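You operate a simulated robot arm through the tools that you are given. There is no shell and no other tool.

You run a simulated robot arm. Do the job below in one go: nothing can be reset, and whatever is moved stays where it is left.

TASK
Try the green plug gauge in the two bottles in the blue rack and tag the tight one.
Fine: tag from the red tray; plug back in its stand; the bottles stay in the rack.

Only the result counts: the job must be done as asked and must still hold three seconds after the hand-in. Knocking over, shifting, dropping, spilling or breaking anything else fails it.

THE ROBOT
A 7-joint arm with a three-finger gripper, fixed in place. Base frame: the origin is on the floor under the middle of its stand, x ahead of it, y to its left, z up; the work surface is at about z = 0.905. Units: m, degrees, N and s.
It reaches about 1.342 m from its shoulder. Its first joint turns from -166.0 to 166.0 degrees. Payload 2.69 kg.
Tool frame: the origin (TCP) lies between the finger pads and is the grasp point; the fingertips stand 0.03 m ahead of it; z points along the fingers, y is the line along which they close. The gripper opens to 0.128 m; its body begins 0.117 m behind the TCP.
Orientation is that of the tool frame in the base frame, as a unit quaternion [x, y, z, w]. With the fingers straight down and closing along the base's y, the tool's x points along the base's -x, its y along +y and its z along -z.

THE INTERFACE
- The arm moves only by the tool move_arm. Its arguments are lists of equal length, an entry for each row: "offset": the shift along the base's x, y, z in m, a list of three; "rotation": the turn, a rotation vector about the base's x, y, z in degrees, a list of three; "claw": the opening in per cent of the stroke, from 0 (shut) to 100 (fully open). In form: {"offset": [[dx, dy, dz], ...], "rotation": [[ax, ay, az], ...], "claw": [claw, ...]}. A call has 1 to 20 rows; each row shifts and turns the commanded pose from where the row before left it. Each row takes 0.2 s and may step no farther than 0.05 m and 8.6 degrees from the row before; otherwise, or with a gripper value out of range, the whole call is refused. Where a pose cannot be reached the arm comes as near as it can. A force on the tool above 40 N (or 10 N above the force at the start of the call, whichever is more), or a blocked arm, ends the call early, and 0.2 s more pass. Each finger travels about 0.127 m/s and halts on what it meets, pressing with about 22 N; the grip force reading is that of the motor and also rises with nothing between the fingers. The clock runs only during rows and for 0.2 s after the last one: add rows that do not move to give the fingers time. It gives the time, the measured TCP pose, the force on the tool (base axes), the opening and the grip force at its end, in the units of the frame above (readings bear some noise), with the torque about the TCP (base axes, N m) and any sound that the robot's microphone picked up.
- Cameras (640 x 400 px; columns grow to the right, rows downward): "scene" is fixed at [0.0536, -0.5053, 1.5801]; the picture's right is [0.81, -0.59, 0.00], its down [-0.30, -0.42, -0.86] and it looks along [0.50, 0.69, -0.52] (base axes); focal length 341 px, centre (320, 200). "wrist" rides on the gripper at [0.058, 0.054, -0.131] in the tool frame; the picture's right is [-0.68, 0.74, 0.00], its down [-0.62, -0.57, -0.55] and it looks along [-0.40, -0.37, 0.84] (tool axes); focal length 234 px, centre (320, 200). There is no depth. A picture from a camera that has moved, and an enlarged one, comes with that camera's place and axes in the base frame and with its lens. The place of the scene camera against the robot may be out by one fixed shift of up to 0.025 m in any direction.
- capture(camera): a new picture of that camera. The clock stands still meanwhile.
- slide_trunk(by): moves the trunk up (or, below 0, down) by that many m; the arm rides with it, the base frame stays. It gives what a move gives, with no picture.
- zoom(camera, box): a new picture of the part [left, top, right, bottom] of that camera's present view, enlarged. The clock stands still meanwhile.
- close_job(): hands the job in; it is judged then, once.

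Places have to be worked out from the pictures, the camera data and where the tool is seen. Open the gripper and draw the arm clear of the work before you hand the job in, unless the task says otherwise.

The tools are called by a JSON object that holds its "method" and its "body". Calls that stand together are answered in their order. move_arm: Moves the arm, as the interface text tells. Its arguments: {"type":"object","properties":{"offset":{"type":"array"},"rotation":{"type":"array"},"claw":{"type":"array"}},"required":["offset","rotation","claw"]} The other tools are called the same way: slide_trunk (by) moves the trunk up or down; capture (camera) takes a picture; zoom (camera, box) takes an enlarged picture of a part of a camera's view; close_job () hands the job in.

At the start:

```text
time_s: 0.0
tcp_pos: [0.5727, -0.0002, 1.3017]
orientation: [0.0, 1.0, 0.0, 0.0]
wrist_force: [-0.1, 0.2, -0.5]
wrist_torque: [0.02, 0.0, 0.01]
finger_gap: 0.1279
grip_force: 0.1
trunk travel left (down, up): [-0.15, 0.2]
```

scene: 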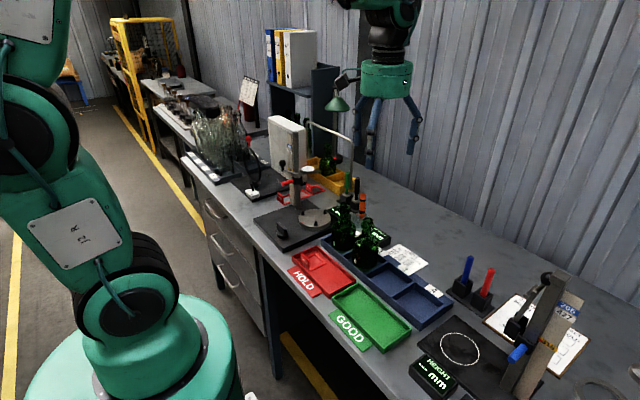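
wrist: 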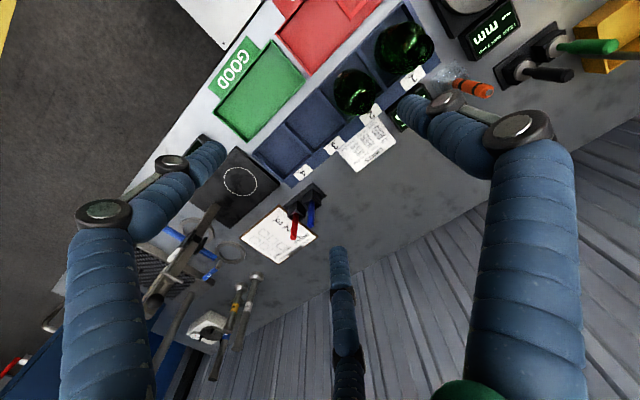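

I start by looking closely at the bench: the rack with the two bottles, the plug stands and the red tray.

{"method": "zoom", "body": {"camera": "scene", "box": [270, 150, 470, 275]}}

{"method": "zoom", "body": {"camera": "scene", "box": [280, 230, 440, 330]}}

{"method": "zoom", "body": {"camera": "wrist", "box": [400, 0, 640, 150]}}

{"method": "zoom", "body": {"camera": "wrist", "box": [200, 0, 440, 150]}}

```text
3.20 times, centred on (370, 212) of scene
camera zoom: at [0.0536, -0.5053, 1.5801], right [0.81, -0.59, 0.0], down [-0.3, -0.42, -0.86], along [0.5, 0.69, -0.52], focal length 1091 px, centre (160, 160)
```

zoom: 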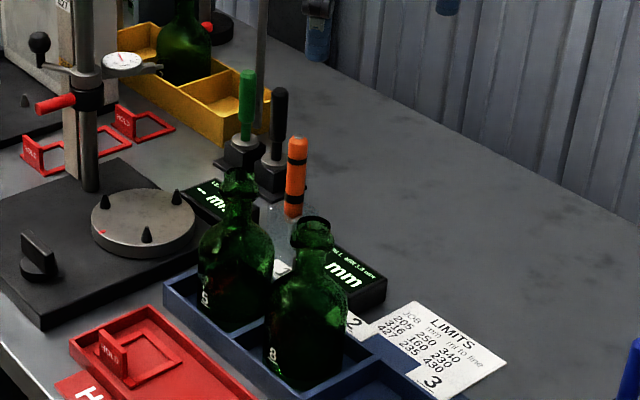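

```text
4.00 times, centred on (360, 280) of scene
camera zoom: at [0.0536, -0.5053, 1.5801], right [0.81, -0.59, 0.0], down [-0.3, -0.42, -0.86], along [0.5, 0.69, -0.52], focal length 1363 px, centre (160, -120)
```

zoom: 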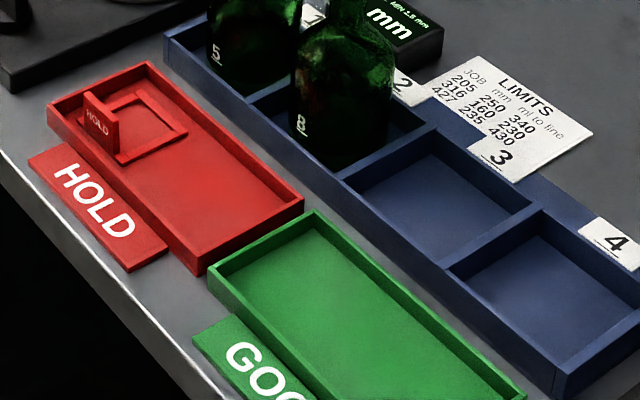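

```text
2.67 times, centred on (520, 75) of wrist
camera zoom: at [0.5137, 0.0533, 1.4326], right [0.68, 0.74, 0.0], down [0.62, -0.57, 0.55], along [0.4, -0.37, -0.84], focal length 624 px, centre (-213, 533)
```

zoom: 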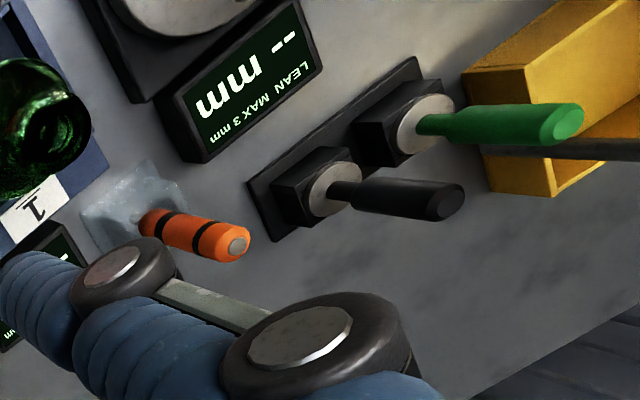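

```text
2.67 times, centred on (320, 75) of wrist
camera zoom: at [0.5137, 0.0533, 1.4326], right [0.68, 0.74, 0.0], down [0.62, -0.57, 0.55], along [0.4, -0.37, -0.84], focal length 624 px, centre (320, 533)
```

zoom: 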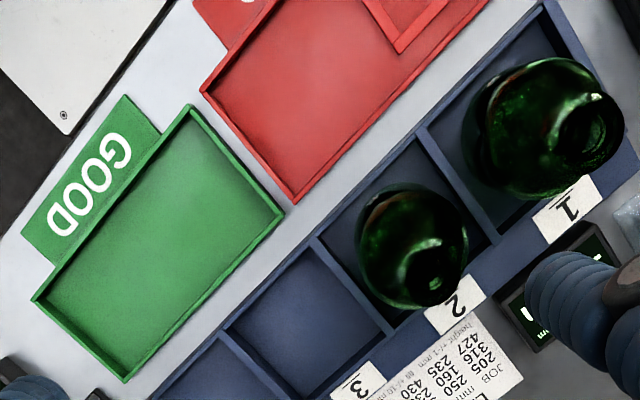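

The wrist view shows the green plug standing beside a black one, with some rod close behind it. I zoom in on that surrounding before moving.

{"method": "zoom", "body": {"camera": "scene", "box": [250, 40, 450, 165]}}

{"method": "zoom", "body": {"camera": "scene", "box": [300, 140, 400, 202]}}

{"method": "zoom", "body": {"camera": "wrist", "box": [540, 0, 640, 62]}}

```text
3.20 times, centred on (350, 102) of scene
camera zoom: at [0.0536, -0.5053, 1.5801], right [0.81, -0.59, 0.0], down [-0.3, -0.42, -0.86], along [0.5, 0.69, -0.52], focal length 1091 px, centre (224, 512)
```

zoom: 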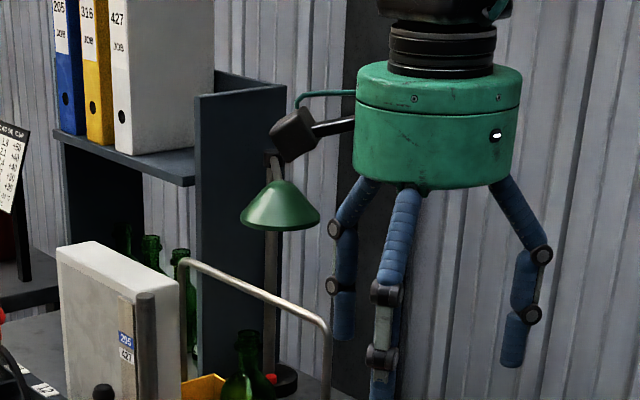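

```text
6.40 times, centred on (350, 171) of scene
camera zoom: at [0.0536, -0.5053, 1.5801], right [0.81, -0.59, 0.0], down [-0.3, -0.42, -0.86], along [0.5, 0.69, -0.52], focal length 2181 px, centre (128, 386)
```

zoom: 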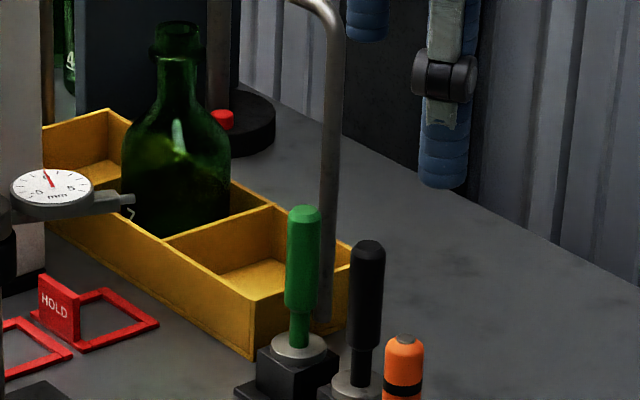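

```text
6.40 times, centred on (590, 31) of wrist
camera zoom: at [0.5137, 0.0533, 1.4326], right [0.68, 0.74, 0.0], down [0.62, -0.57, 0.55], along [0.4, -0.37, -0.84], focal length 1499 px, centre (-1408, 1282)
```

zoom: 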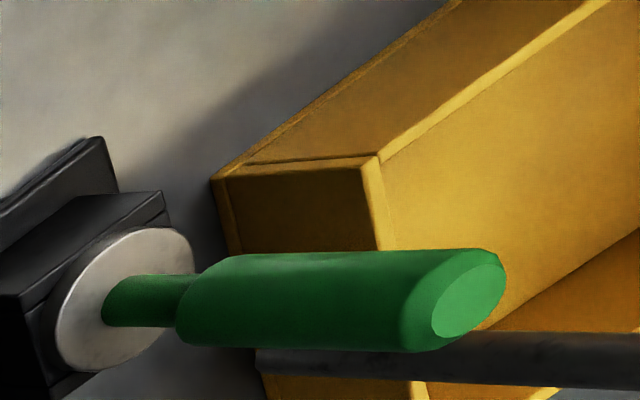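

A tall metal hoop rises beside the green plug, from about (0.85, 0.39) up to z ≈ 1.11, so I stay high. I move the hand to about (0.70, 0.28, 1.22) to look down on the plugs with the wrist camera.

{"method": "move_arm", "body": {"offset": [[0.016, 0.035, -0.01], [0.016, 0.035, -0.01], [0.016, 0.035, -0.01], [0.016, 0.035, -0.01], [0.016, 0.035, -0.01], [0.016, 0.035, -0.01], [0.016, 0.035, -0.01], [0.016, 0.035, -0.01], [0, 0, 0]], "rotation": [[0, 0, 0], [0, 0, 0], [0, 0, 0], [0, 0, 0], [0, 0, 0], [0, 0, 0], [0, 0, 0], [0, 0, 0], [0, 0, 0]], "claw": [100, 100, 100, 100, 100, 100, 100, 100, 100]}}

{"method": "capture", "body": {"camera": "wrist"}}

{"method": "capture", "body": {"camera": "scene"}}

```text
time_s: 2.0
tcp_pos: [0.7018, 0.2802, 1.221]
orientation: [-0.001, 1.0, 0.0, 0.001]
wrist_force: [0.1, 0.8, -0.4]
wrist_torque: [-0.05, 0.05, -0.02]
finger_gap: 0.1278
grip_force: 0.1
trunk travel left (down, up): [-0.15, 0.2]
```

```text
taken
camera wrist: at [0.6418, 0.3339, 1.3518], right [0.68, 0.74, 0.0], down [0.62, -0.56, 0.55], along [0.4, -0.37, -0.84], focal length 234 px, centre (320, 200)
```

wrist: 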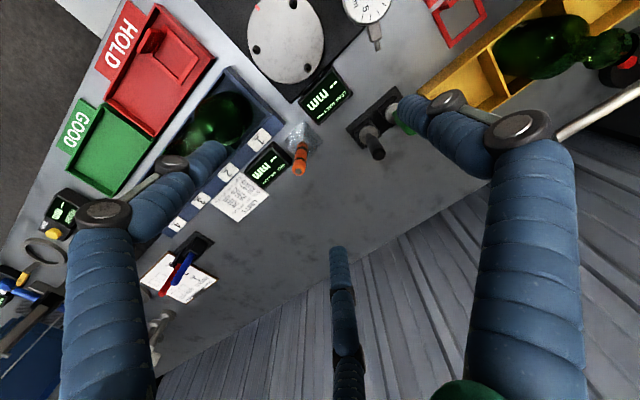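

```text
taken
```

scene: 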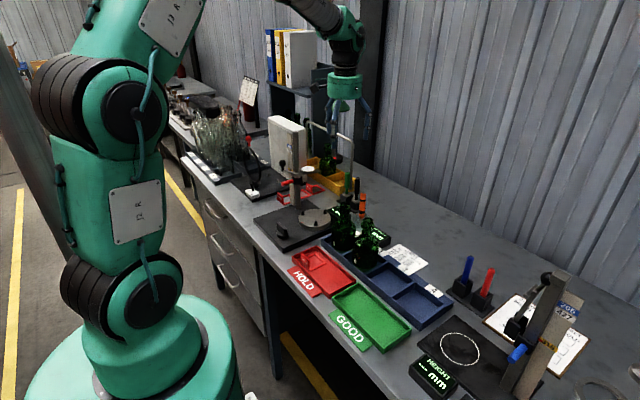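

The plugs' bases look to be near (0.782, 0.364) for green and (0.785, 0.313) for black. I half-close the fingers in free air to see how they converge and to clear the view.

{"method": "move_arm", "body": {"offset": [[0, 0.03, 0], [0, 0.03, 0], [0, 0.02, 0], [0, 0, 0]], "rotation": [[0, 0, 0], [0, 0, 0], [0, 0, 0], [0, 0, 0]], "claw": [40, 40, 40, 40]}}

{"method": "capture", "body": {"camera": "wrist"}}

{"method": "zoom", "body": {"camera": "scene", "box": [280, 40, 440, 140]}}

```text
time_s: 3.0
tcp_pos: [0.6995, 0.3601, 1.2214]
orientation: [0.0, 1.0, 0.0, 0.0]
wrist_force: [0.0, 0.7, -0.4]
wrist_torque: [-0.06, 0.03, -0.03]
finger_gap: 0.0515
grip_force: 0.0
trunk travel left (down, up): [-0.15, 0.2]
```

```text
taken
camera wrist: at [0.641, 0.4141, 1.3525], right [0.68, 0.74, 0.0], down [0.62, -0.56, 0.55], along [0.4, -0.37, -0.84], focal length 234 px, centre (320, 200)
```

wrist: 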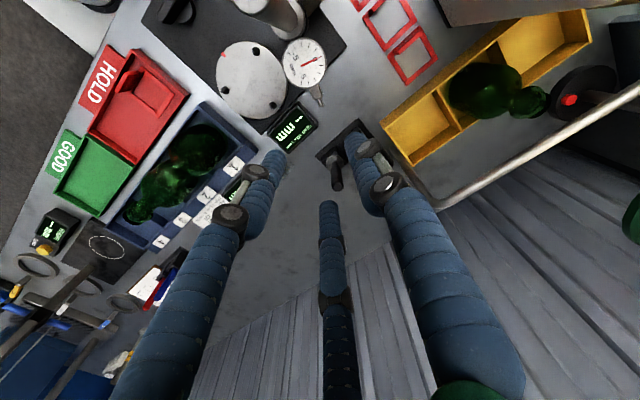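

```text
4.00 times, centred on (360, 90) of scene
camera zoom: at [0.0536, -0.5053, 1.5801], right [0.81, -0.59, 0.0], down [-0.3, -0.42, -0.86], along [0.5, 0.69, -0.52], focal length 1363 px, centre (160, 640)
```

zoom: 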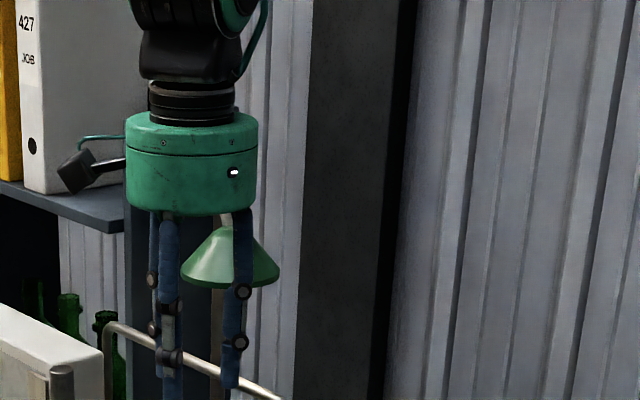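

The three fingers close radially (one toward +y, two toward -y ± x), and the hoop's leg is near (0.865, 0.40), about 9 cm from the green plug. I zoom on the plugs for a more exact place.

{"method": "zoom", "body": {"camera": "wrist", "box": [290, 95, 450, 195]}}

{"method": "zoom", "body": {"camera": "scene", "box": [320, 160, 384, 200]}}

```text
4.00 times, centred on (370, 145) of wrist
camera zoom: at [0.641, 0.4141, 1.3525], right [0.68, 0.74, 0.0], down [0.62, -0.56, 0.55], along [0.4, -0.37, -0.84], focal length 937 px, centre (120, 420)
```

zoom: 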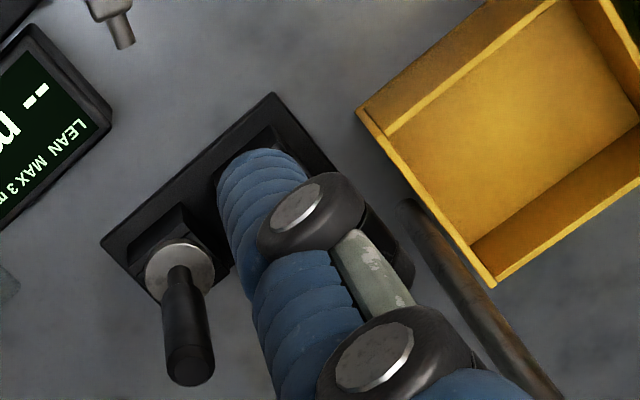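

```text
10.00 times, centred on (352, 180) of scene
camera zoom: at [0.0536, -0.5053, 1.5801], right [0.81, -0.59, 0.0], down [-0.3, -0.42, -0.86], along [0.5, 0.69, -0.52], focal length 3408 px, centre (0, 400)
```

zoom: 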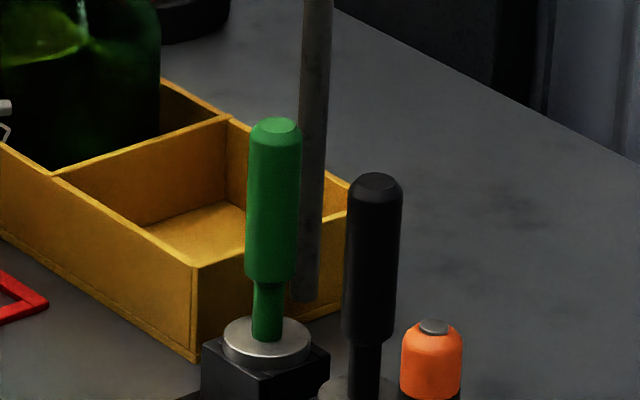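

The stand plate spans about x 0.769–0.823, y 0.285–0.391, which puts the green plug near (0.798, 0.368), with its tip around z ≈ 1.02. I move above it, keeping the fingertips above the hoop, for a closer check.

{"method": "move_arm", "body": {"offset": [[0.03, 0, -0.015], [0.03, 0.003, -0.015], [0.03, 0.003, -0.015], [0.005, 0, -0.02], [0, 0, 0]], "rotation": [[0, 0, 0], [0, 0, 0], [0, 0, 0], [0, 0, 0], [0, 0, 0]], "claw": [50, 50, 50, 50, 50]}}

{"method": "capture", "body": {"camera": "wrist"}}

{"method": "zoom", "body": {"camera": "scene", "box": [300, 100, 428, 180]}}

```text
time_s: 4.2
tcp_pos: [0.7971, 0.3663, 1.1573]
orientation: [0.0, 1.0, -0.001, 0.0]
wrist_force: [0.0, -0.7, -0.1]
wrist_torque: [0.02, 0.03, 0.0]
finger_gap: 0.0639
grip_force: 0.1
trunk travel left (down, up): [-0.15, 0.2]
```

```text
taken
camera wrist: at [0.7375, 0.4195, 1.2886], right [0.68, 0.74, 0.0], down [0.62, -0.57, 0.55], along [0.4, -0.37, -0.84], focal length 234 px, centre (320, 200)
```

wrist: 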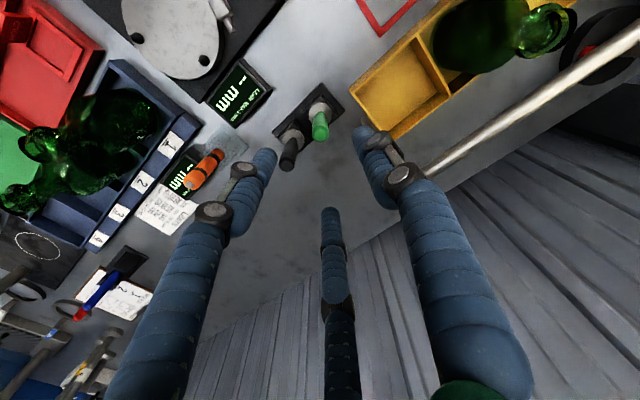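

```text
5.00 times, centred on (364, 140) of scene
camera zoom: at [0.0536, -0.5053, 1.5801], right [0.81, -0.59, 0.0], down [-0.3, -0.42, -0.86], along [0.5, 0.69, -0.52], focal length 1704 px, centre (100, 500)
```

zoom: 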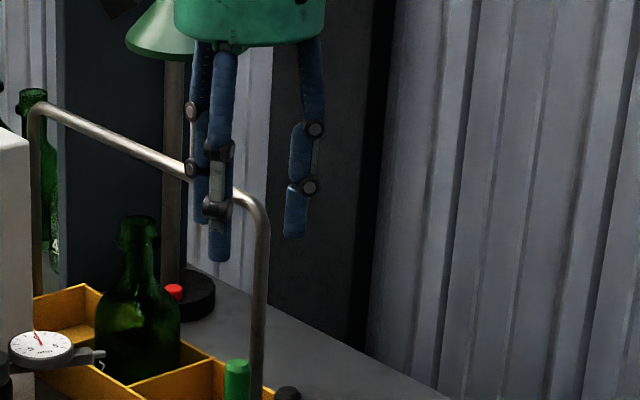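

{"method": "zoom", "body": {"camera": "wrist", "box": [250, 60, 410, 160]}}

```text
4.00 times, centred on (330, 110) of wrist
camera zoom: at [0.7375, 0.4195, 1.2886], right [0.68, 0.74, 0.0], down [0.62, -0.57, 0.55], along [0.4, -0.37, -0.84], focal length 937 px, centre (280, 560)
```

zoom: 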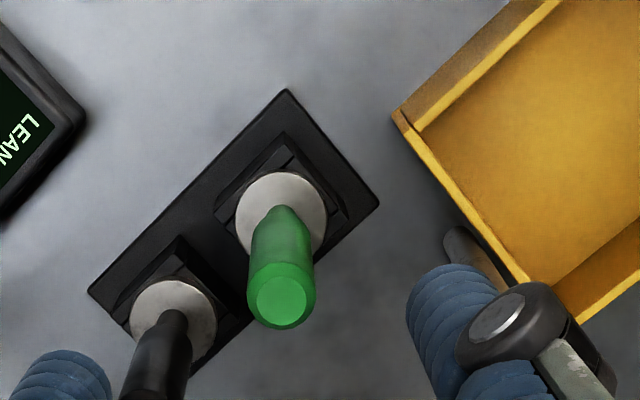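

Green's disc is at about (0.795, 0.367, 0.945) and its handle tip is near z ≈ 1.04. The body of the gripper will stay above the hoop, so I lower with the fingers half open to z ≈ 1.06 and check alignment.

{"method": "move_arm", "body": {"offset": [[-0.002, 0.001, -0.03], [0, 0, -0.03], [0, 0, -0.03], [0, 0, 0]], "rotation": [[0, 0, 0], [0, 0, 0], [0, 0, 0], [0, 0, 0]], "claw": [50, 50, 50, 50]}}

{"method": "capture", "body": {"camera": "wrist"}}

{"method": "zoom", "body": {"camera": "scene", "box": [300, 120, 412, 190]}}

```text
time_s: 5.2
tcp_pos: [0.7949, 0.3672, 1.0653]
orientation: [0.0, 1.0, 0.0, -0.001]
wrist_force: [1.2, -1.1, 0.5]
wrist_torque: [0.01, 0.05, 0.02]
finger_gap: 0.0639
grip_force: 0.0
trunk travel left (down, up): [-0.15, 0.2]
```

```text
taken
camera wrist: at [0.7356, 0.421, 1.1969], right [0.68, 0.74, 0.0], down [0.62, -0.56, 0.55], along [0.4, -0.37, -0.84], focal length 234 px, centre (320, 200)
```

wrist: 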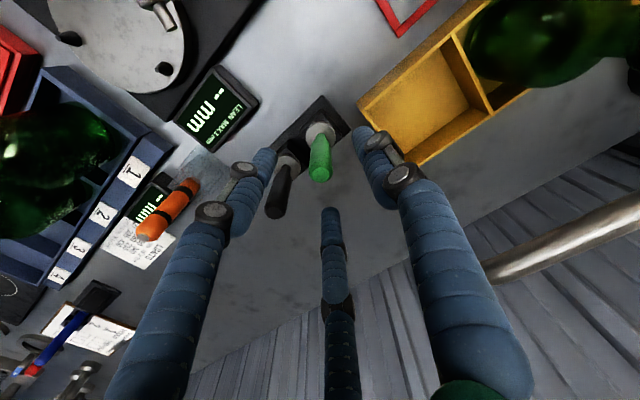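

```text
5.71 times, centred on (356, 155) of scene
camera zoom: at [0.0536, -0.5053, 1.5801], right [0.81, -0.59, 0.0], down [-0.3, -0.42, -0.86], along [0.5, 0.69, -0.52], focal length 1948 px, centre (114, 457)
```

zoom: 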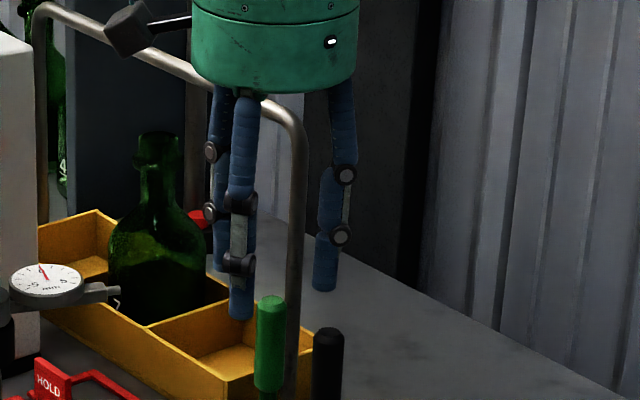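

The green tip appears centred between the fingertips. I zoom to verify the alignment before descending.

{"method": "zoom", "body": {"camera": "wrist", "box": [240, 110, 400, 210]}}

```text
4.00 times, centred on (320, 160) of wrist
camera zoom: at [0.7356, 0.421, 1.1969], right [0.68, 0.74, 0.0], down [0.62, -0.56, 0.55], along [0.4, -0.37, -0.84], focal length 937 px, centre (320, 360)
```

zoom: 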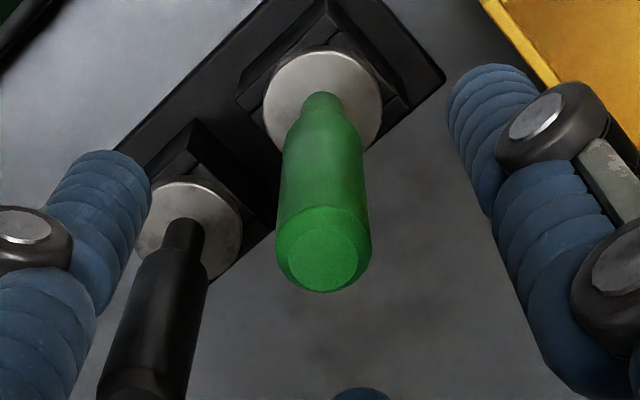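

Triangulating the last two views puts the green tip at about (0.798, 0.365, 1.03) and its disc at z ≈ 0.943. I nudge the hand over, lower to z ≈ 1.00 and close on the handle.

{"method": "move_arm", "body": {"offset": [[0.002, -0.0015, -0.02], [0, 0, -0.02], [0, 0, -0.02], [0, 0, -0.005], [0, 0, 0]], "rotation": [[0, 0, 0], [0, 0, 0], [0, 0, 0], [0, 0, 0], [0, 0, 0]], "claw": [50, 50, 50, 50, 50]}}

{"method": "zoom", "body": {"camera": "wrist", "box": [240, 110, 400, 210]}}

{"method": "zoom", "body": {"camera": "scene", "box": [310, 140, 390, 190]}}

```text
time_s: 6.4
tcp_pos: [0.7967, 0.364, 1.0029]
orientation: [0.0, 1.0, 0.0, 0.0]
wrist_force: [-0.2, 0.6, 0.3]
wrist_torque: [0.02, 0.0, -0.01]
finger_gap: 0.064
grip_force: 0.0
trunk travel left (down, up): [-0.15, 0.2]
```

```text
4.00 times, centred on (320, 160) of wrist
camera zoom: at [0.7368, 0.4185, 1.1329], right [0.68, 0.74, 0.0], down [0.62, -0.56, 0.55], along [0.4, -0.37, -0.84], focal length 937 px, centre (320, 360)
```

zoom: 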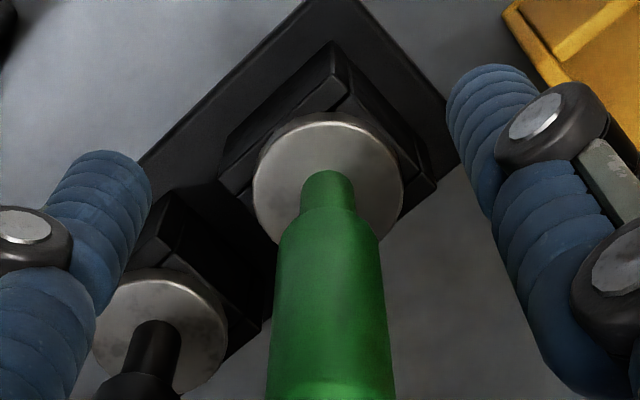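

```text
8.00 times, centred on (350, 165) of scene
camera zoom: at [0.0536, -0.5053, 1.5801], right [0.81, -0.59, 0.0], down [-0.3, -0.42, -0.86], along [0.5, 0.69, -0.52], focal length 2727 px, centre (80, 480)
```

zoom: 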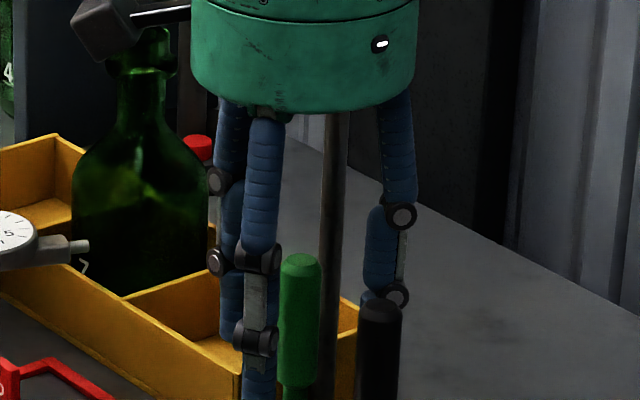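

The handle is centred to within a millimetre or two. I close the fingers on it.

{"method": "move_arm", "body": {"offset": [[0.0005, 0.0008, 0], [0, 0, 0], [0, 0, 0], [0, 0, 0]], "rotation": [[0, 0, 0], [0, 0, 0], [0, 0, 0], [0, 0, 0]], "claw": [30, 10, 0, 0]}}

{"method": "zoom", "body": {"camera": "wrist", "box": [240, 110, 400, 210]}}

```text
time_s: 7.4
tcp_pos: [0.7968, 0.3657, 1.0013]
orientation: [0.0, 1.0, 0.0, 0.0]
wrist_force: [-0.7, 0.8, 0.0]
wrist_torque: [0.03, 0.01, 0.0]
finger_gap: 0.0186
grip_force: 21.8
trunk travel left (down, up): [-0.15, 0.2]
```

```text
4.00 times, centred on (320, 160) of wrist
camera zoom: at [0.7373, 0.4198, 1.1324], right [0.68, 0.74, 0.0], down [0.62, -0.56, 0.55], along [0.4, -0.37, -0.84], focal length 937 px, centre (320, 360)
```

zoom: 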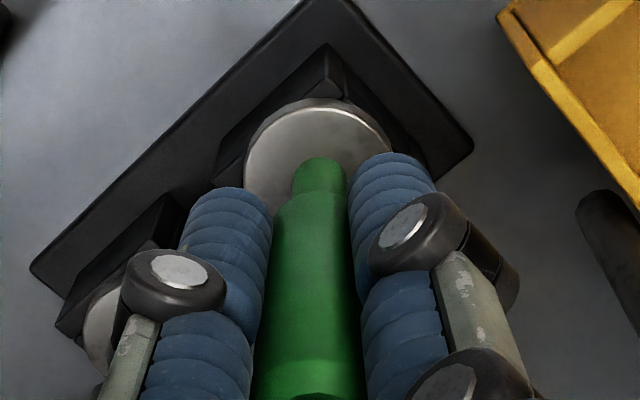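

The handle is held (gap 18.6 mm, grip 21.8 N). I lift straight up and look at what the plug's gauge end looks like.

{"method": "move_arm", "body": {"offset": [[0, 0, 0.008], [0, 0, 0.012], [0, 0, 0.02], [0, 0, 0.02], [0, 0, 0.02], [0, 0, 0.02], [0, 0, 0]], "rotation": [[0, 0, 0], [0, 0, 0], [0, 0, 0], [0, 0, 0], [0, 0, 0], [0, 0, 0], [0, 0, 0]], "claw": [0, 0, 0, 0, 0, 0, 0]}}

{"method": "capture", "body": {"camera": "wrist"}}

{"method": "zoom", "body": {"camera": "scene", "box": [310, 130, 406, 190]}}

```text
time_s: 9.0
tcp_pos: [0.7962, 0.3661, 1.1034]
orientation: [0.0, 1.0, 0.0, 0.0]
wrist_force: [-0.3, 0.5, -1.6]
wrist_torque: [0.01, -0.03, -0.01]
finger_gap: 0.0186
grip_force: 22.1
trunk travel left (down, up): [-0.15, 0.2]
```

```text
taken
camera wrist: at [0.7375, 0.4204, 1.2335], right [0.68, 0.74, 0.0], down [0.62, -0.56, 0.55], along [0.4, -0.37, -0.84], focal length 234 px, centre (320, 200)
```

wrist: 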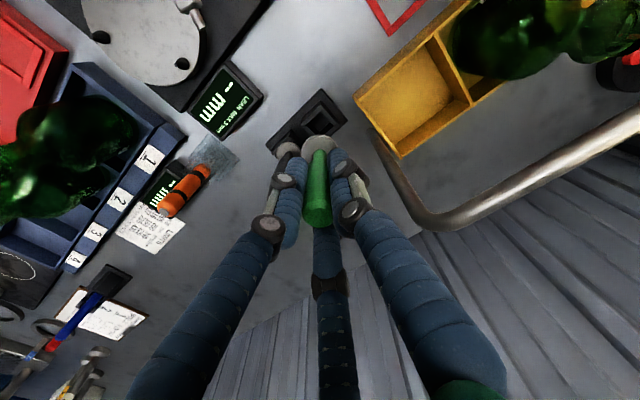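

```text
6.67 times, centred on (358, 160) of scene
camera zoom: at [0.0536, -0.5053, 1.5801], right [0.81, -0.59, 0.0], down [-0.3, -0.42, -0.86], along [0.5, 0.69, -0.52], focal length 2272 px, centre (67, 467)
```

zoom: 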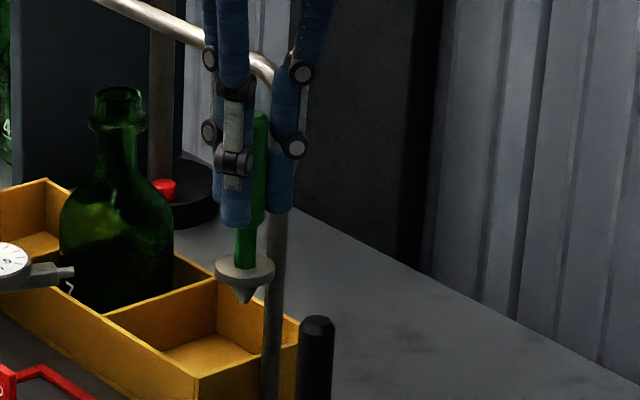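

The plug came out cleanly; below its disc there is a short tapered nose. I zoom in further to see the gauge end and the bottle mouths.

{"method": "zoom", "body": {"camera": "scene", "box": [330, 155, 370, 180]}}

{"method": "zoom", "body": {"camera": "scene", "box": [320, 190, 400, 240]}}

{"method": "zoom", "body": {"camera": "wrist", "box": [260, 80, 372, 150]}}

```text
16.00 times, centred on (350, 168) of scene
camera zoom: at [0.0536, -0.5053, 1.5801], right [0.81, -0.59, 0.0], down [-0.3, -0.42, -0.86], along [0.5, 0.69, -0.52], focal length 5453 px, centre (-160, 720)
```

zoom: 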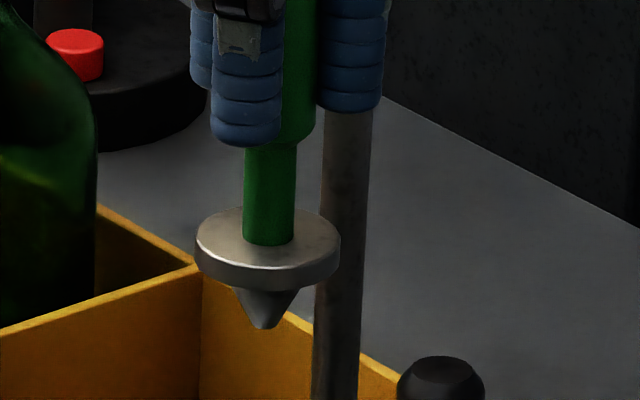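

```text
8.00 times, centred on (360, 215) of scene
camera zoom: at [0.0536, -0.5053, 1.5801], right [0.81, -0.59, 0.0], down [-0.3, -0.42, -0.86], along [0.5, 0.69, -0.52], focal length 2727 px, centre (0, 80)
```

zoom: 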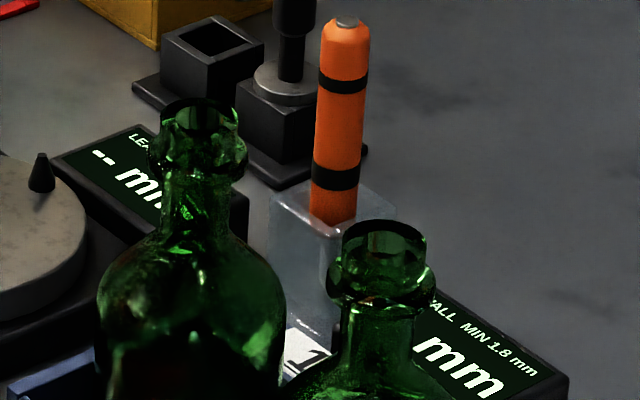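

```text
5.71 times, centred on (316, 115) of wrist
camera zoom: at [0.7375, 0.4204, 1.2335], right [0.68, 0.74, 0.0], down [0.62, -0.56, 0.55], along [0.4, -0.37, -0.84], focal length 1338 px, centre (343, 686)
```

zoom: 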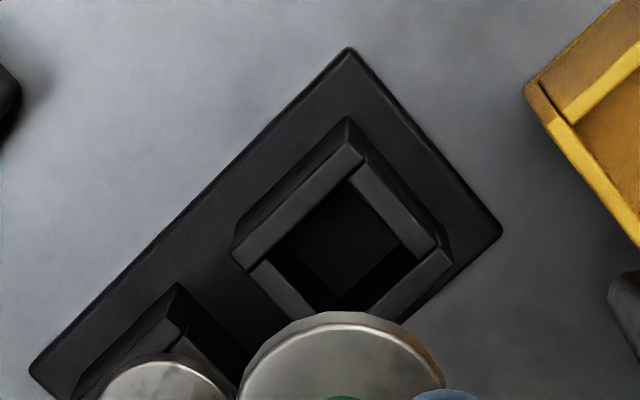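

The gauge end is a disc about 32 mm across with a nose about 14 mm wide and 19 mm long, tapered at its end; the stand is an open square cup. I now carry the plug high over to bottle 1 (about (0.615, 0.158)) and look from above.

{"method": "move_arm", "body": {"offset": [[0, 0, 0.04], [0, 0, 0.045], [-0.0226, -0.026, 0.012], [-0.0226, -0.026, 0], [-0.0226, -0.026, 0], [-0.0226, -0.026, 0], [-0.0226, -0.026, 0], [-0.0226, -0.026, 0], [-0.0226, -0.026, 0], [-0.0226, -0.026, 0], [0, 0, 0]], "rotation": [[0, 0, 0], [0, 0, 0], [0, 0, 0], [0, 0, 0], [0, 0, 0], [0, 0, 0], [0, 0, 0], [0, 0, 0], [0, 0, 0], [0, 0, 0], [0, 0, 0]], "claw": [0, 0, 0, 0, 0, 0, 0, 0, 0, 0, 0]}}

{"method": "capture", "body": {"camera": "wrist"}}

{"method": "zoom", "body": {"camera": "wrist", "box": [240, 70, 400, 170]}}

{"method": "capture", "body": {"camera": "scene"}}

```text
time_s: 11.4
tcp_pos: [0.6119, 0.1583, 1.1981]
orientation: [-0.001, 1.0, 0.0, 0.0]
wrist_force: [-1.1, -0.7, -0.8]
wrist_torque: [0.04, -0.08, 0.02]
finger_gap: 0.0186
grip_force: 22.1
trunk travel left (down, up): [-0.15, 0.2]
```

```text
taken
camera wrist: at [0.5533, 0.2122, 1.3291], right [0.68, 0.74, 0.0], down [0.62, -0.57, 0.55], along [0.4, -0.37, -0.84], focal length 234 px, centre (320, 200)
```

wrist: 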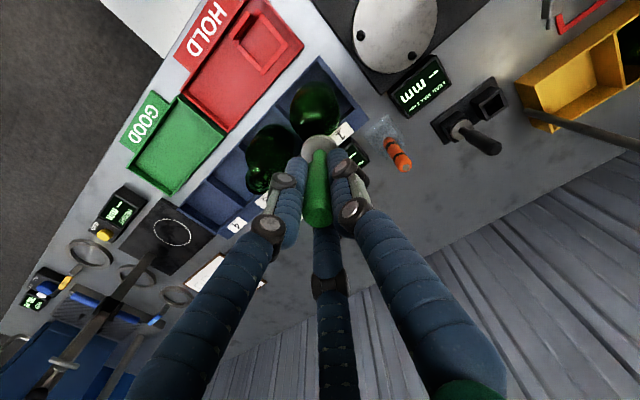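

```text
4.00 times, centred on (320, 120) of wrist
camera zoom: at [0.5533, 0.2122, 1.3291], right [0.68, 0.74, 0.0], down [0.62, -0.57, 0.55], along [0.4, -0.37, -0.84], focal length 937 px, centre (320, 520)
```

zoom: 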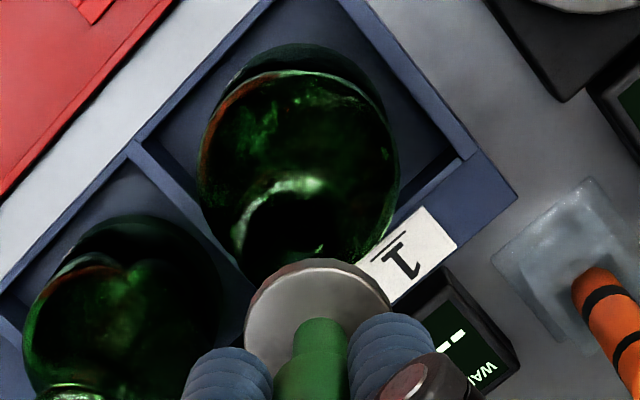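

```text
taken
```

scene: 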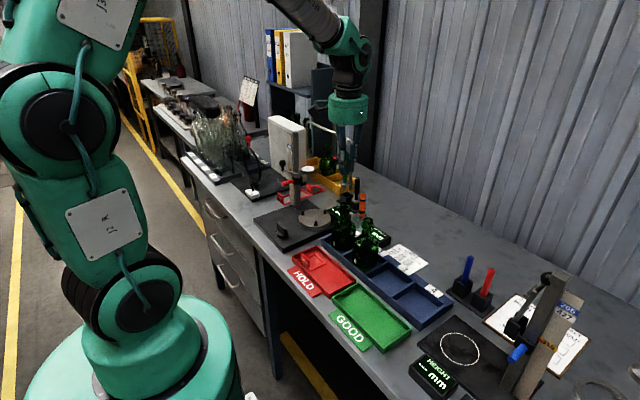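

The plug's disc covers the mouth from here. I shift the hand to +x, -y so that the camera looks down on both bottle mouths.

{"method": "move_arm", "body": {"offset": [[0.016, -0.029, 0.01], [0.016, -0.029, 0.01], [0.016, -0.029, 0.01], [0, 0, 0]], "rotation": [[0, 0, 0], [0, 0, 0], [0, 0, 0], [0, 0, 0]], "claw": [0, 0, 0, 0]}}

{"method": "capture", "body": {"camera": "wrist"}}

{"method": "zoom", "body": {"camera": "wrist", "box": [230, 0, 422, 120]}}

```text
time_s: 12.4
tcp_pos: [0.6631, 0.072, 1.2288]
orientation: [-0.001, 1.0, 0.0, 0.0]
wrist_force: [-0.2, -0.2, -0.6]
wrist_torque: [0.06, 0.0, 0.0]
finger_gap: 0.0188
grip_force: 22.1
trunk travel left (down, up): [-0.15, 0.2]
```

```text
taken
camera wrist: at [0.6031, 0.1261, 1.3598], right [0.68, 0.74, 0.0], down [0.62, -0.56, 0.55], along [0.4, -0.37, -0.84], focal length 234 px, centre (320, 200)
```

wrist: 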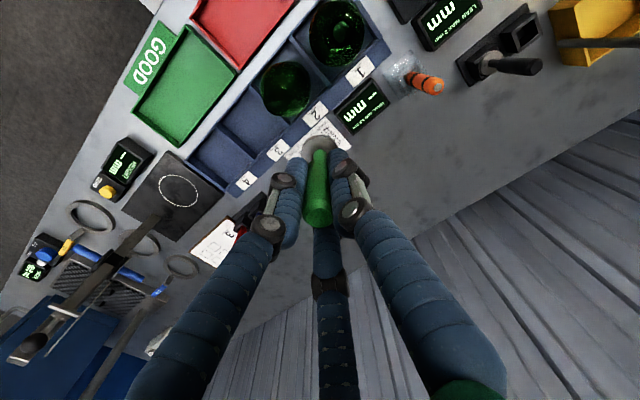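

```text
3.33 times, centred on (326, 60) of wrist
camera zoom: at [0.6031, 0.1261, 1.3598], right [0.68, 0.74, 0.0], down [0.62, -0.56, 0.55], along [0.4, -0.37, -0.84], focal length 781 px, centre (300, 667)
```

zoom: 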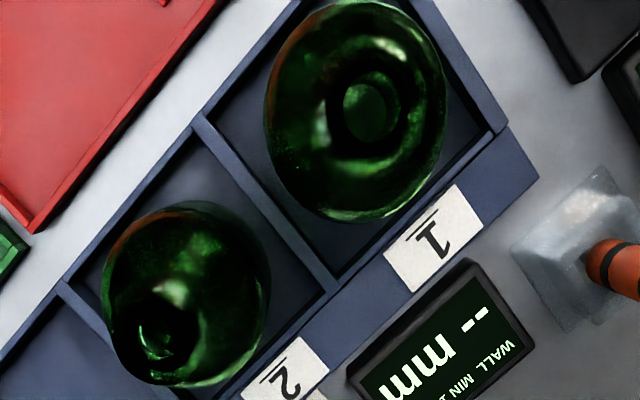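

Both mouths are now visible from above. I enlarge each for exact centres and bore sizes.

{"method": "zoom", "body": {"camera": "wrist", "box": [308, 0, 372, 40]}}

{"method": "zoom", "body": {"camera": "wrist", "box": [250, 80, 314, 120]}}

```text
10.00 times, centred on (340, 20) of wrist
camera zoom: at [0.6031, 0.1261, 1.3598], right [0.68, 0.74, 0.0], down [0.62, -0.56, 0.55], along [0.4, -0.37, -0.84], focal length 2342 px, centre (120, 2000)
```

zoom: 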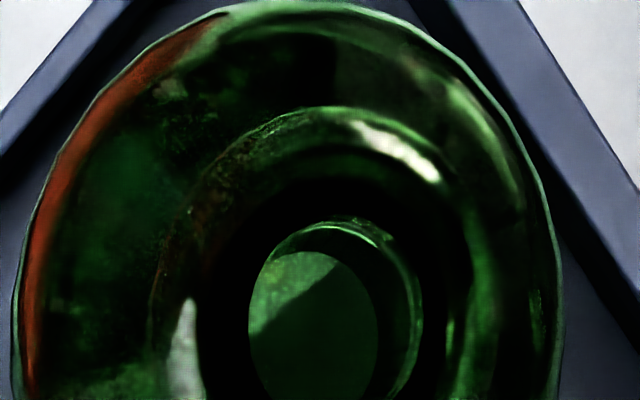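

```text
10.00 times, centred on (282, 100) of wrist
camera zoom: at [0.6031, 0.1261, 1.3598], right [0.68, 0.74, 0.0], down [0.62, -0.56, 0.55], along [0.4, -0.37, -0.84], focal length 2342 px, centre (700, 1200)
```

zoom: 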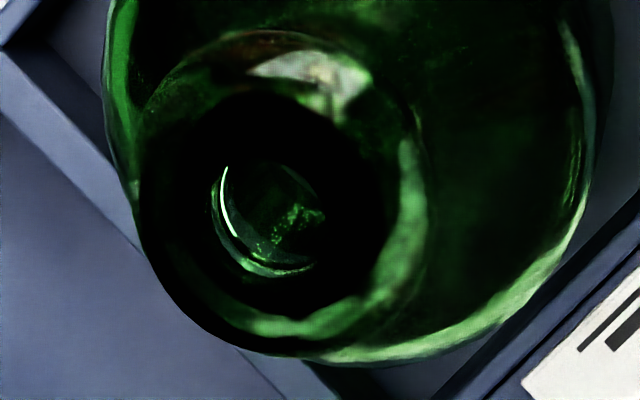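

{"method": "zoom", "body": {"camera": "wrist", "box": [308, 10, 372, 50]}}

```text
10.00 times, centred on (340, 30) of wrist
camera zoom: at [0.6031, 0.1261, 1.3598], right [0.68, 0.74, 0.0], down [0.62, -0.56, 0.55], along [0.4, -0.37, -0.84], focal length 2342 px, centre (120, 1900)
```

zoom: 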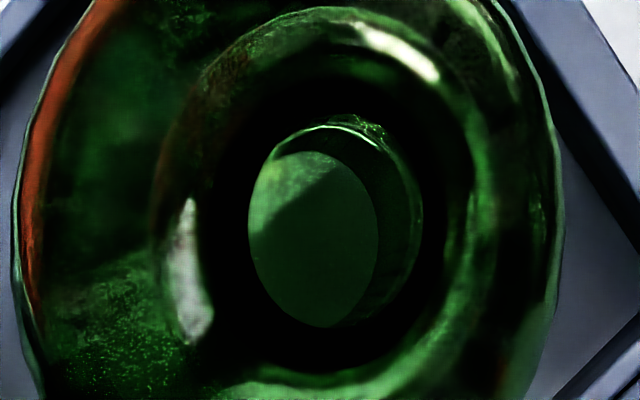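

Bottle 1's mouth centre works out at about (0.609, 0.153). I move so the camera sits straight above bottle 2's mouth to fix its place and, by parallax, the mouth height.

{"method": "move_arm", "body": {"offset": [[0.002, -0.0375, 0], [0.003, -0.0375, 0], [0, 0, 0]], "rotation": [[0, 0, 0], [0, 0, 0], [0, 0, 0]], "claw": [0, 0, 0]}}

{"method": "zoom", "body": {"camera": "wrist", "box": [282, 20, 362, 70]}}

{"method": "zoom", "body": {"camera": "wrist", "box": [250, 0, 410, 100]}}

```text
time_s: 13.2
tcp_pos: [0.6683, -0.0043, 1.23]
orientation: [-0.001, 1.0, 0.0, 0.0]
wrist_force: [-0.8, -0.6, -1.6]
wrist_torque: [0.07, 0.04, 0.01]
finger_gap: 0.0187
grip_force: 22.3
trunk travel left (down, up): [-0.15, 0.2]
```

```text
8.00 times, centred on (322, 45) of wrist
camera zoom: at [0.6079, 0.0493, 1.361], right [0.68, 0.74, 0.0], down [0.62, -0.57, 0.55], along [0.4, -0.37, -0.84], focal length 1873 px, centre (304, 1440)
```

zoom: 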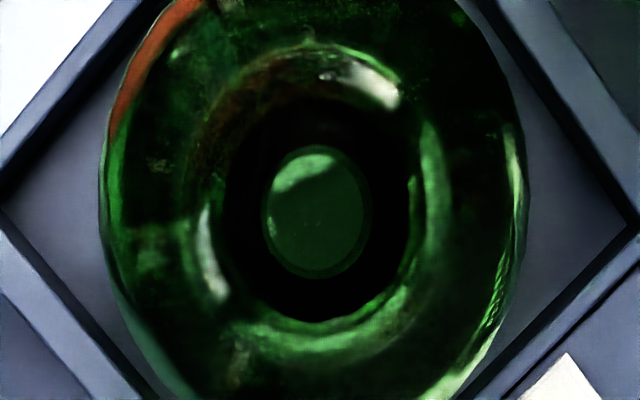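

```text
4.00 times, centred on (330, 50) of wrist
camera zoom: at [0.6079, 0.0493, 1.361], right [0.68, 0.74, 0.0], down [0.62, -0.57, 0.55], along [0.4, -0.37, -0.84], focal length 937 px, centre (280, 800)
```

zoom: 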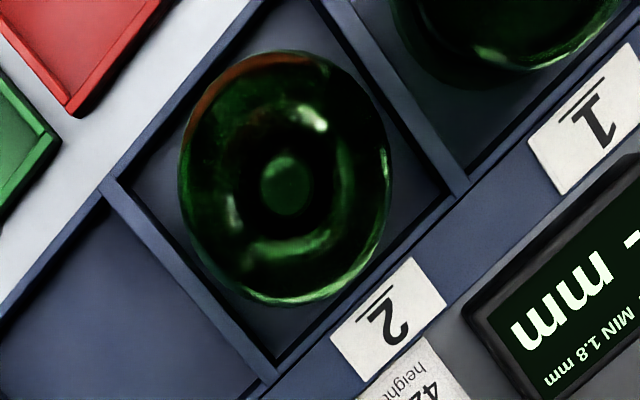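

Bottle 2's mouth is at about (0.6085, 0.0515) with its rim near z ≈ 1.05; its bore looks a little smaller than bottle 1's. I hover the plug over bottle 2 and check the alignment from both cameras.

{"method": "move_arm", "body": {"offset": [[-0.03, 0.028, 0], [-0.0298, 0.0278, 0], [0, 0, -0.03], [0, 0, -0.03], [0, 0, 0]], "rotation": [[0, 0, 0], [0, 0, 0], [0, 0, 0], [0, 0, 0], [0, 0, 0]], "claw": [0, 0, 0, 0, 0]}}

{"method": "zoom", "body": {"camera": "scene", "box": [330, 180, 410, 230]}}

{"method": "zoom", "body": {"camera": "wrist", "box": [260, 100, 380, 175]}}

```text
time_s: 14.4
tcp_pos: [0.6082, 0.0518, 1.1694]
orientation: [0.0, 1.0, -0.001, 0.001]
wrist_force: [1.5, 0.1, -0.8]
wrist_torque: [0.03, 0.02, 0.02]
finger_gap: 0.0186
grip_force: 21.9
trunk travel left (down, up): [-0.15, 0.2]
```

```text
8.00 times, centred on (370, 205) of scene
camera zoom: at [0.0536, -0.5053, 1.5801], right [0.81, -0.59, 0.0], down [-0.3, -0.42, -0.86], along [0.5, 0.69, -0.52], focal length 2727 px, centre (-80, 160)
```

zoom: 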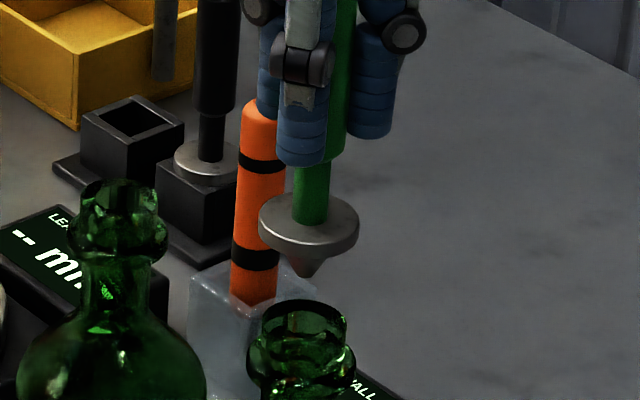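

```text
5.33 times, centred on (320, 138) of wrist
camera zoom: at [0.5491, 0.1052, 1.3005], right [0.68, 0.74, 0.0], down [0.62, -0.57, 0.55], along [0.4, -0.37, -0.84], focal length 1249 px, centre (320, 533)
```

zoom: 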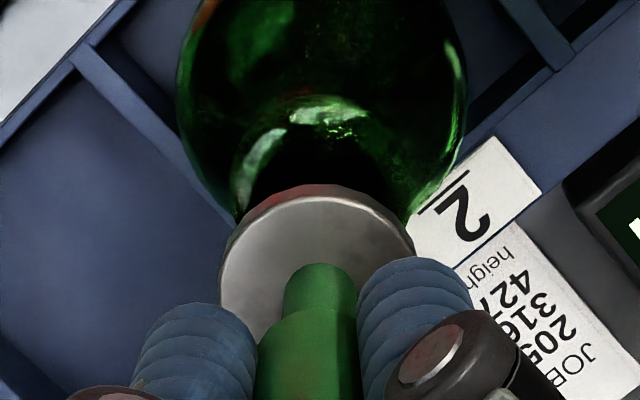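

Nose tip and mouth line up in both views (within about a millimetre), with roughly 16 mm of gap. I lower in small steps, watching the force.

{"method": "move_arm", "body": {"offset": [[0, 0, -0.005], [0, 0, -0.005], [0, 0, -0.005], [0, 0, 0]], "rotation": [[0, 0, 0], [0, 0, 0], [0, 0, 0], [0, 0, 0]], "claw": [0, 0, 0, 0]}}

{"method": "zoom", "body": {"camera": "scene", "box": [346, 195, 394, 225]}}

```text
time_s: 15.4
tcp_pos: [0.608, 0.0516, 1.1537]
orientation: [0.0, 1.0, 0.0, 0.0]
wrist_force: [0.1, -0.3, -0.6]
wrist_torque: [0.0, 0.0, -0.01]
finger_gap: 0.0187
grip_force: 22.2
trunk travel left (down, up): [-0.15, 0.2]
```

```text
13.33 times, centred on (370, 210) of scene
camera zoom: at [0.0536, -0.5053, 1.5801], right [0.81, -0.59, 0.0], down [-0.3, -0.42, -0.86], along [0.5, 0.69, -0.52], focal length 4544 px, centre (-347, 67)
```

zoom: 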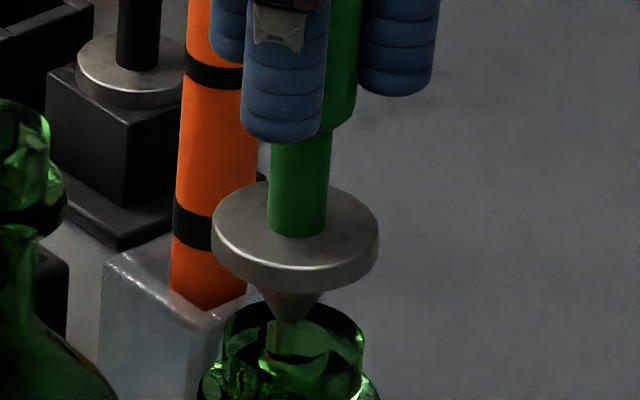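

The nose tip is right at the mouth's centre. I keep lowering in 3 mm steps and watch for resistance.

{"method": "move_arm", "body": {"offset": [[0, 0, -0.003], [0, 0, -0.003], [0, 0, 0]], "rotation": [[0, 0, 0], [0, 0, 0], [0, 0, 0]], "claw": [0, 0, 0]}}

{"method": "zoom", "body": {"camera": "scene", "box": [346, 195, 394, 225]}}

```text
time_s: 16.2
tcp_pos: [0.6085, 0.0519, 1.1478]
orientation: [0.0, 1.0, 0.001, 0.0]
wrist_force: [-0.1, -0.5, -1.1]
wrist_torque: [0.0, -0.03, 0.01]
finger_gap: 0.0186
grip_force: 22.2
trunk travel left (down, up): [-0.15, 0.2]
```

```text
13.33 times, centred on (370, 210) of scene
camera zoom: at [0.0536, -0.5053, 1.5801], right [0.81, -0.59, 0.0], down [-0.3, -0.42, -0.86], along [0.5, 0.69, -0.52], focal length 4544 px, centre (-347, 67)
```

zoom: 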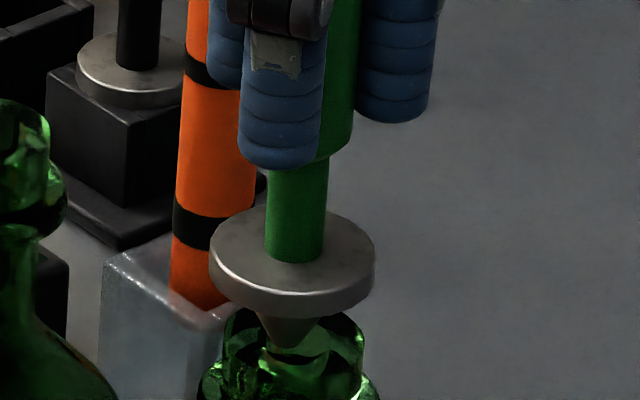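

No contact force yet; the nose is entering the bore. I continue in small steps.

{"method": "move_arm", "body": {"offset": [[0, 0, -0.003], [0, 0, -0.003], [0, 0, 0]], "rotation": [[0, 0, 0], [0, 0, 0], [0, 0, 0]], "claw": [0, 0, 0]}}

{"method": "zoom", "body": {"camera": "scene", "box": [346, 195, 394, 225]}}

```text
time_s: 17.0
tcp_pos: [0.6087, 0.0519, 1.1415]
orientation: [0.0, 1.0, 0.0, 0.001]
wrist_force: [-0.7, -1.2, -0.7]
wrist_torque: [-0.04, -0.03, -0.02]
finger_gap: 0.0185
grip_force: 22.4
trunk travel left (down, up): [-0.15, 0.2]
```

```text
13.33 times, centred on (370, 210) of scene
camera zoom: at [0.0536, -0.5053, 1.5801], right [0.81, -0.59, 0.0], down [-0.3, -0.42, -0.86], along [0.5, 0.69, -0.52], focal length 4544 px, centre (-347, 67)
```

zoom: 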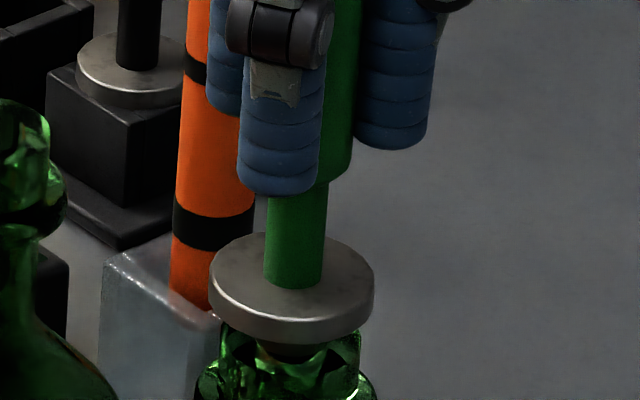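

Still free. I go on in 2 mm steps.

{"method": "move_arm", "body": {"offset": [[0, 0, -0.002], [0, 0, -0.002], [0, 0, 0]], "rotation": [[0, 0, 0], [0, 0, 0], [0, 0, 0]], "claw": [0, 0, 0]}}

{"method": "zoom", "body": {"camera": "scene", "box": [346, 195, 394, 225]}}

```text
time_s: 17.8
tcp_pos: [0.6087, 0.0519, 1.1384]
orientation: [0.0, 1.0, 0.0, 0.001]
wrist_force: [1.9, -3.2, 16.2]
wrist_torque: [-0.16, -0.12, -0.02]
finger_gap: 0.0182
grip_force: 22.3
trunk travel left (down, up): [-0.15, 0.2]
```

```text
13.33 times, centred on (370, 210) of scene
camera zoom: at [0.0536, -0.5053, 1.5801], right [0.81, -0.59, 0.0], down [-0.3, -0.42, -0.86], along [0.5, 0.69, -0.52], focal length 4544 px, centre (-347, 67)
```

zoom: 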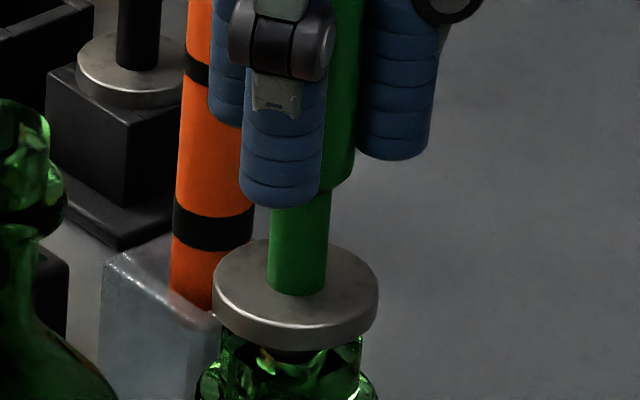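

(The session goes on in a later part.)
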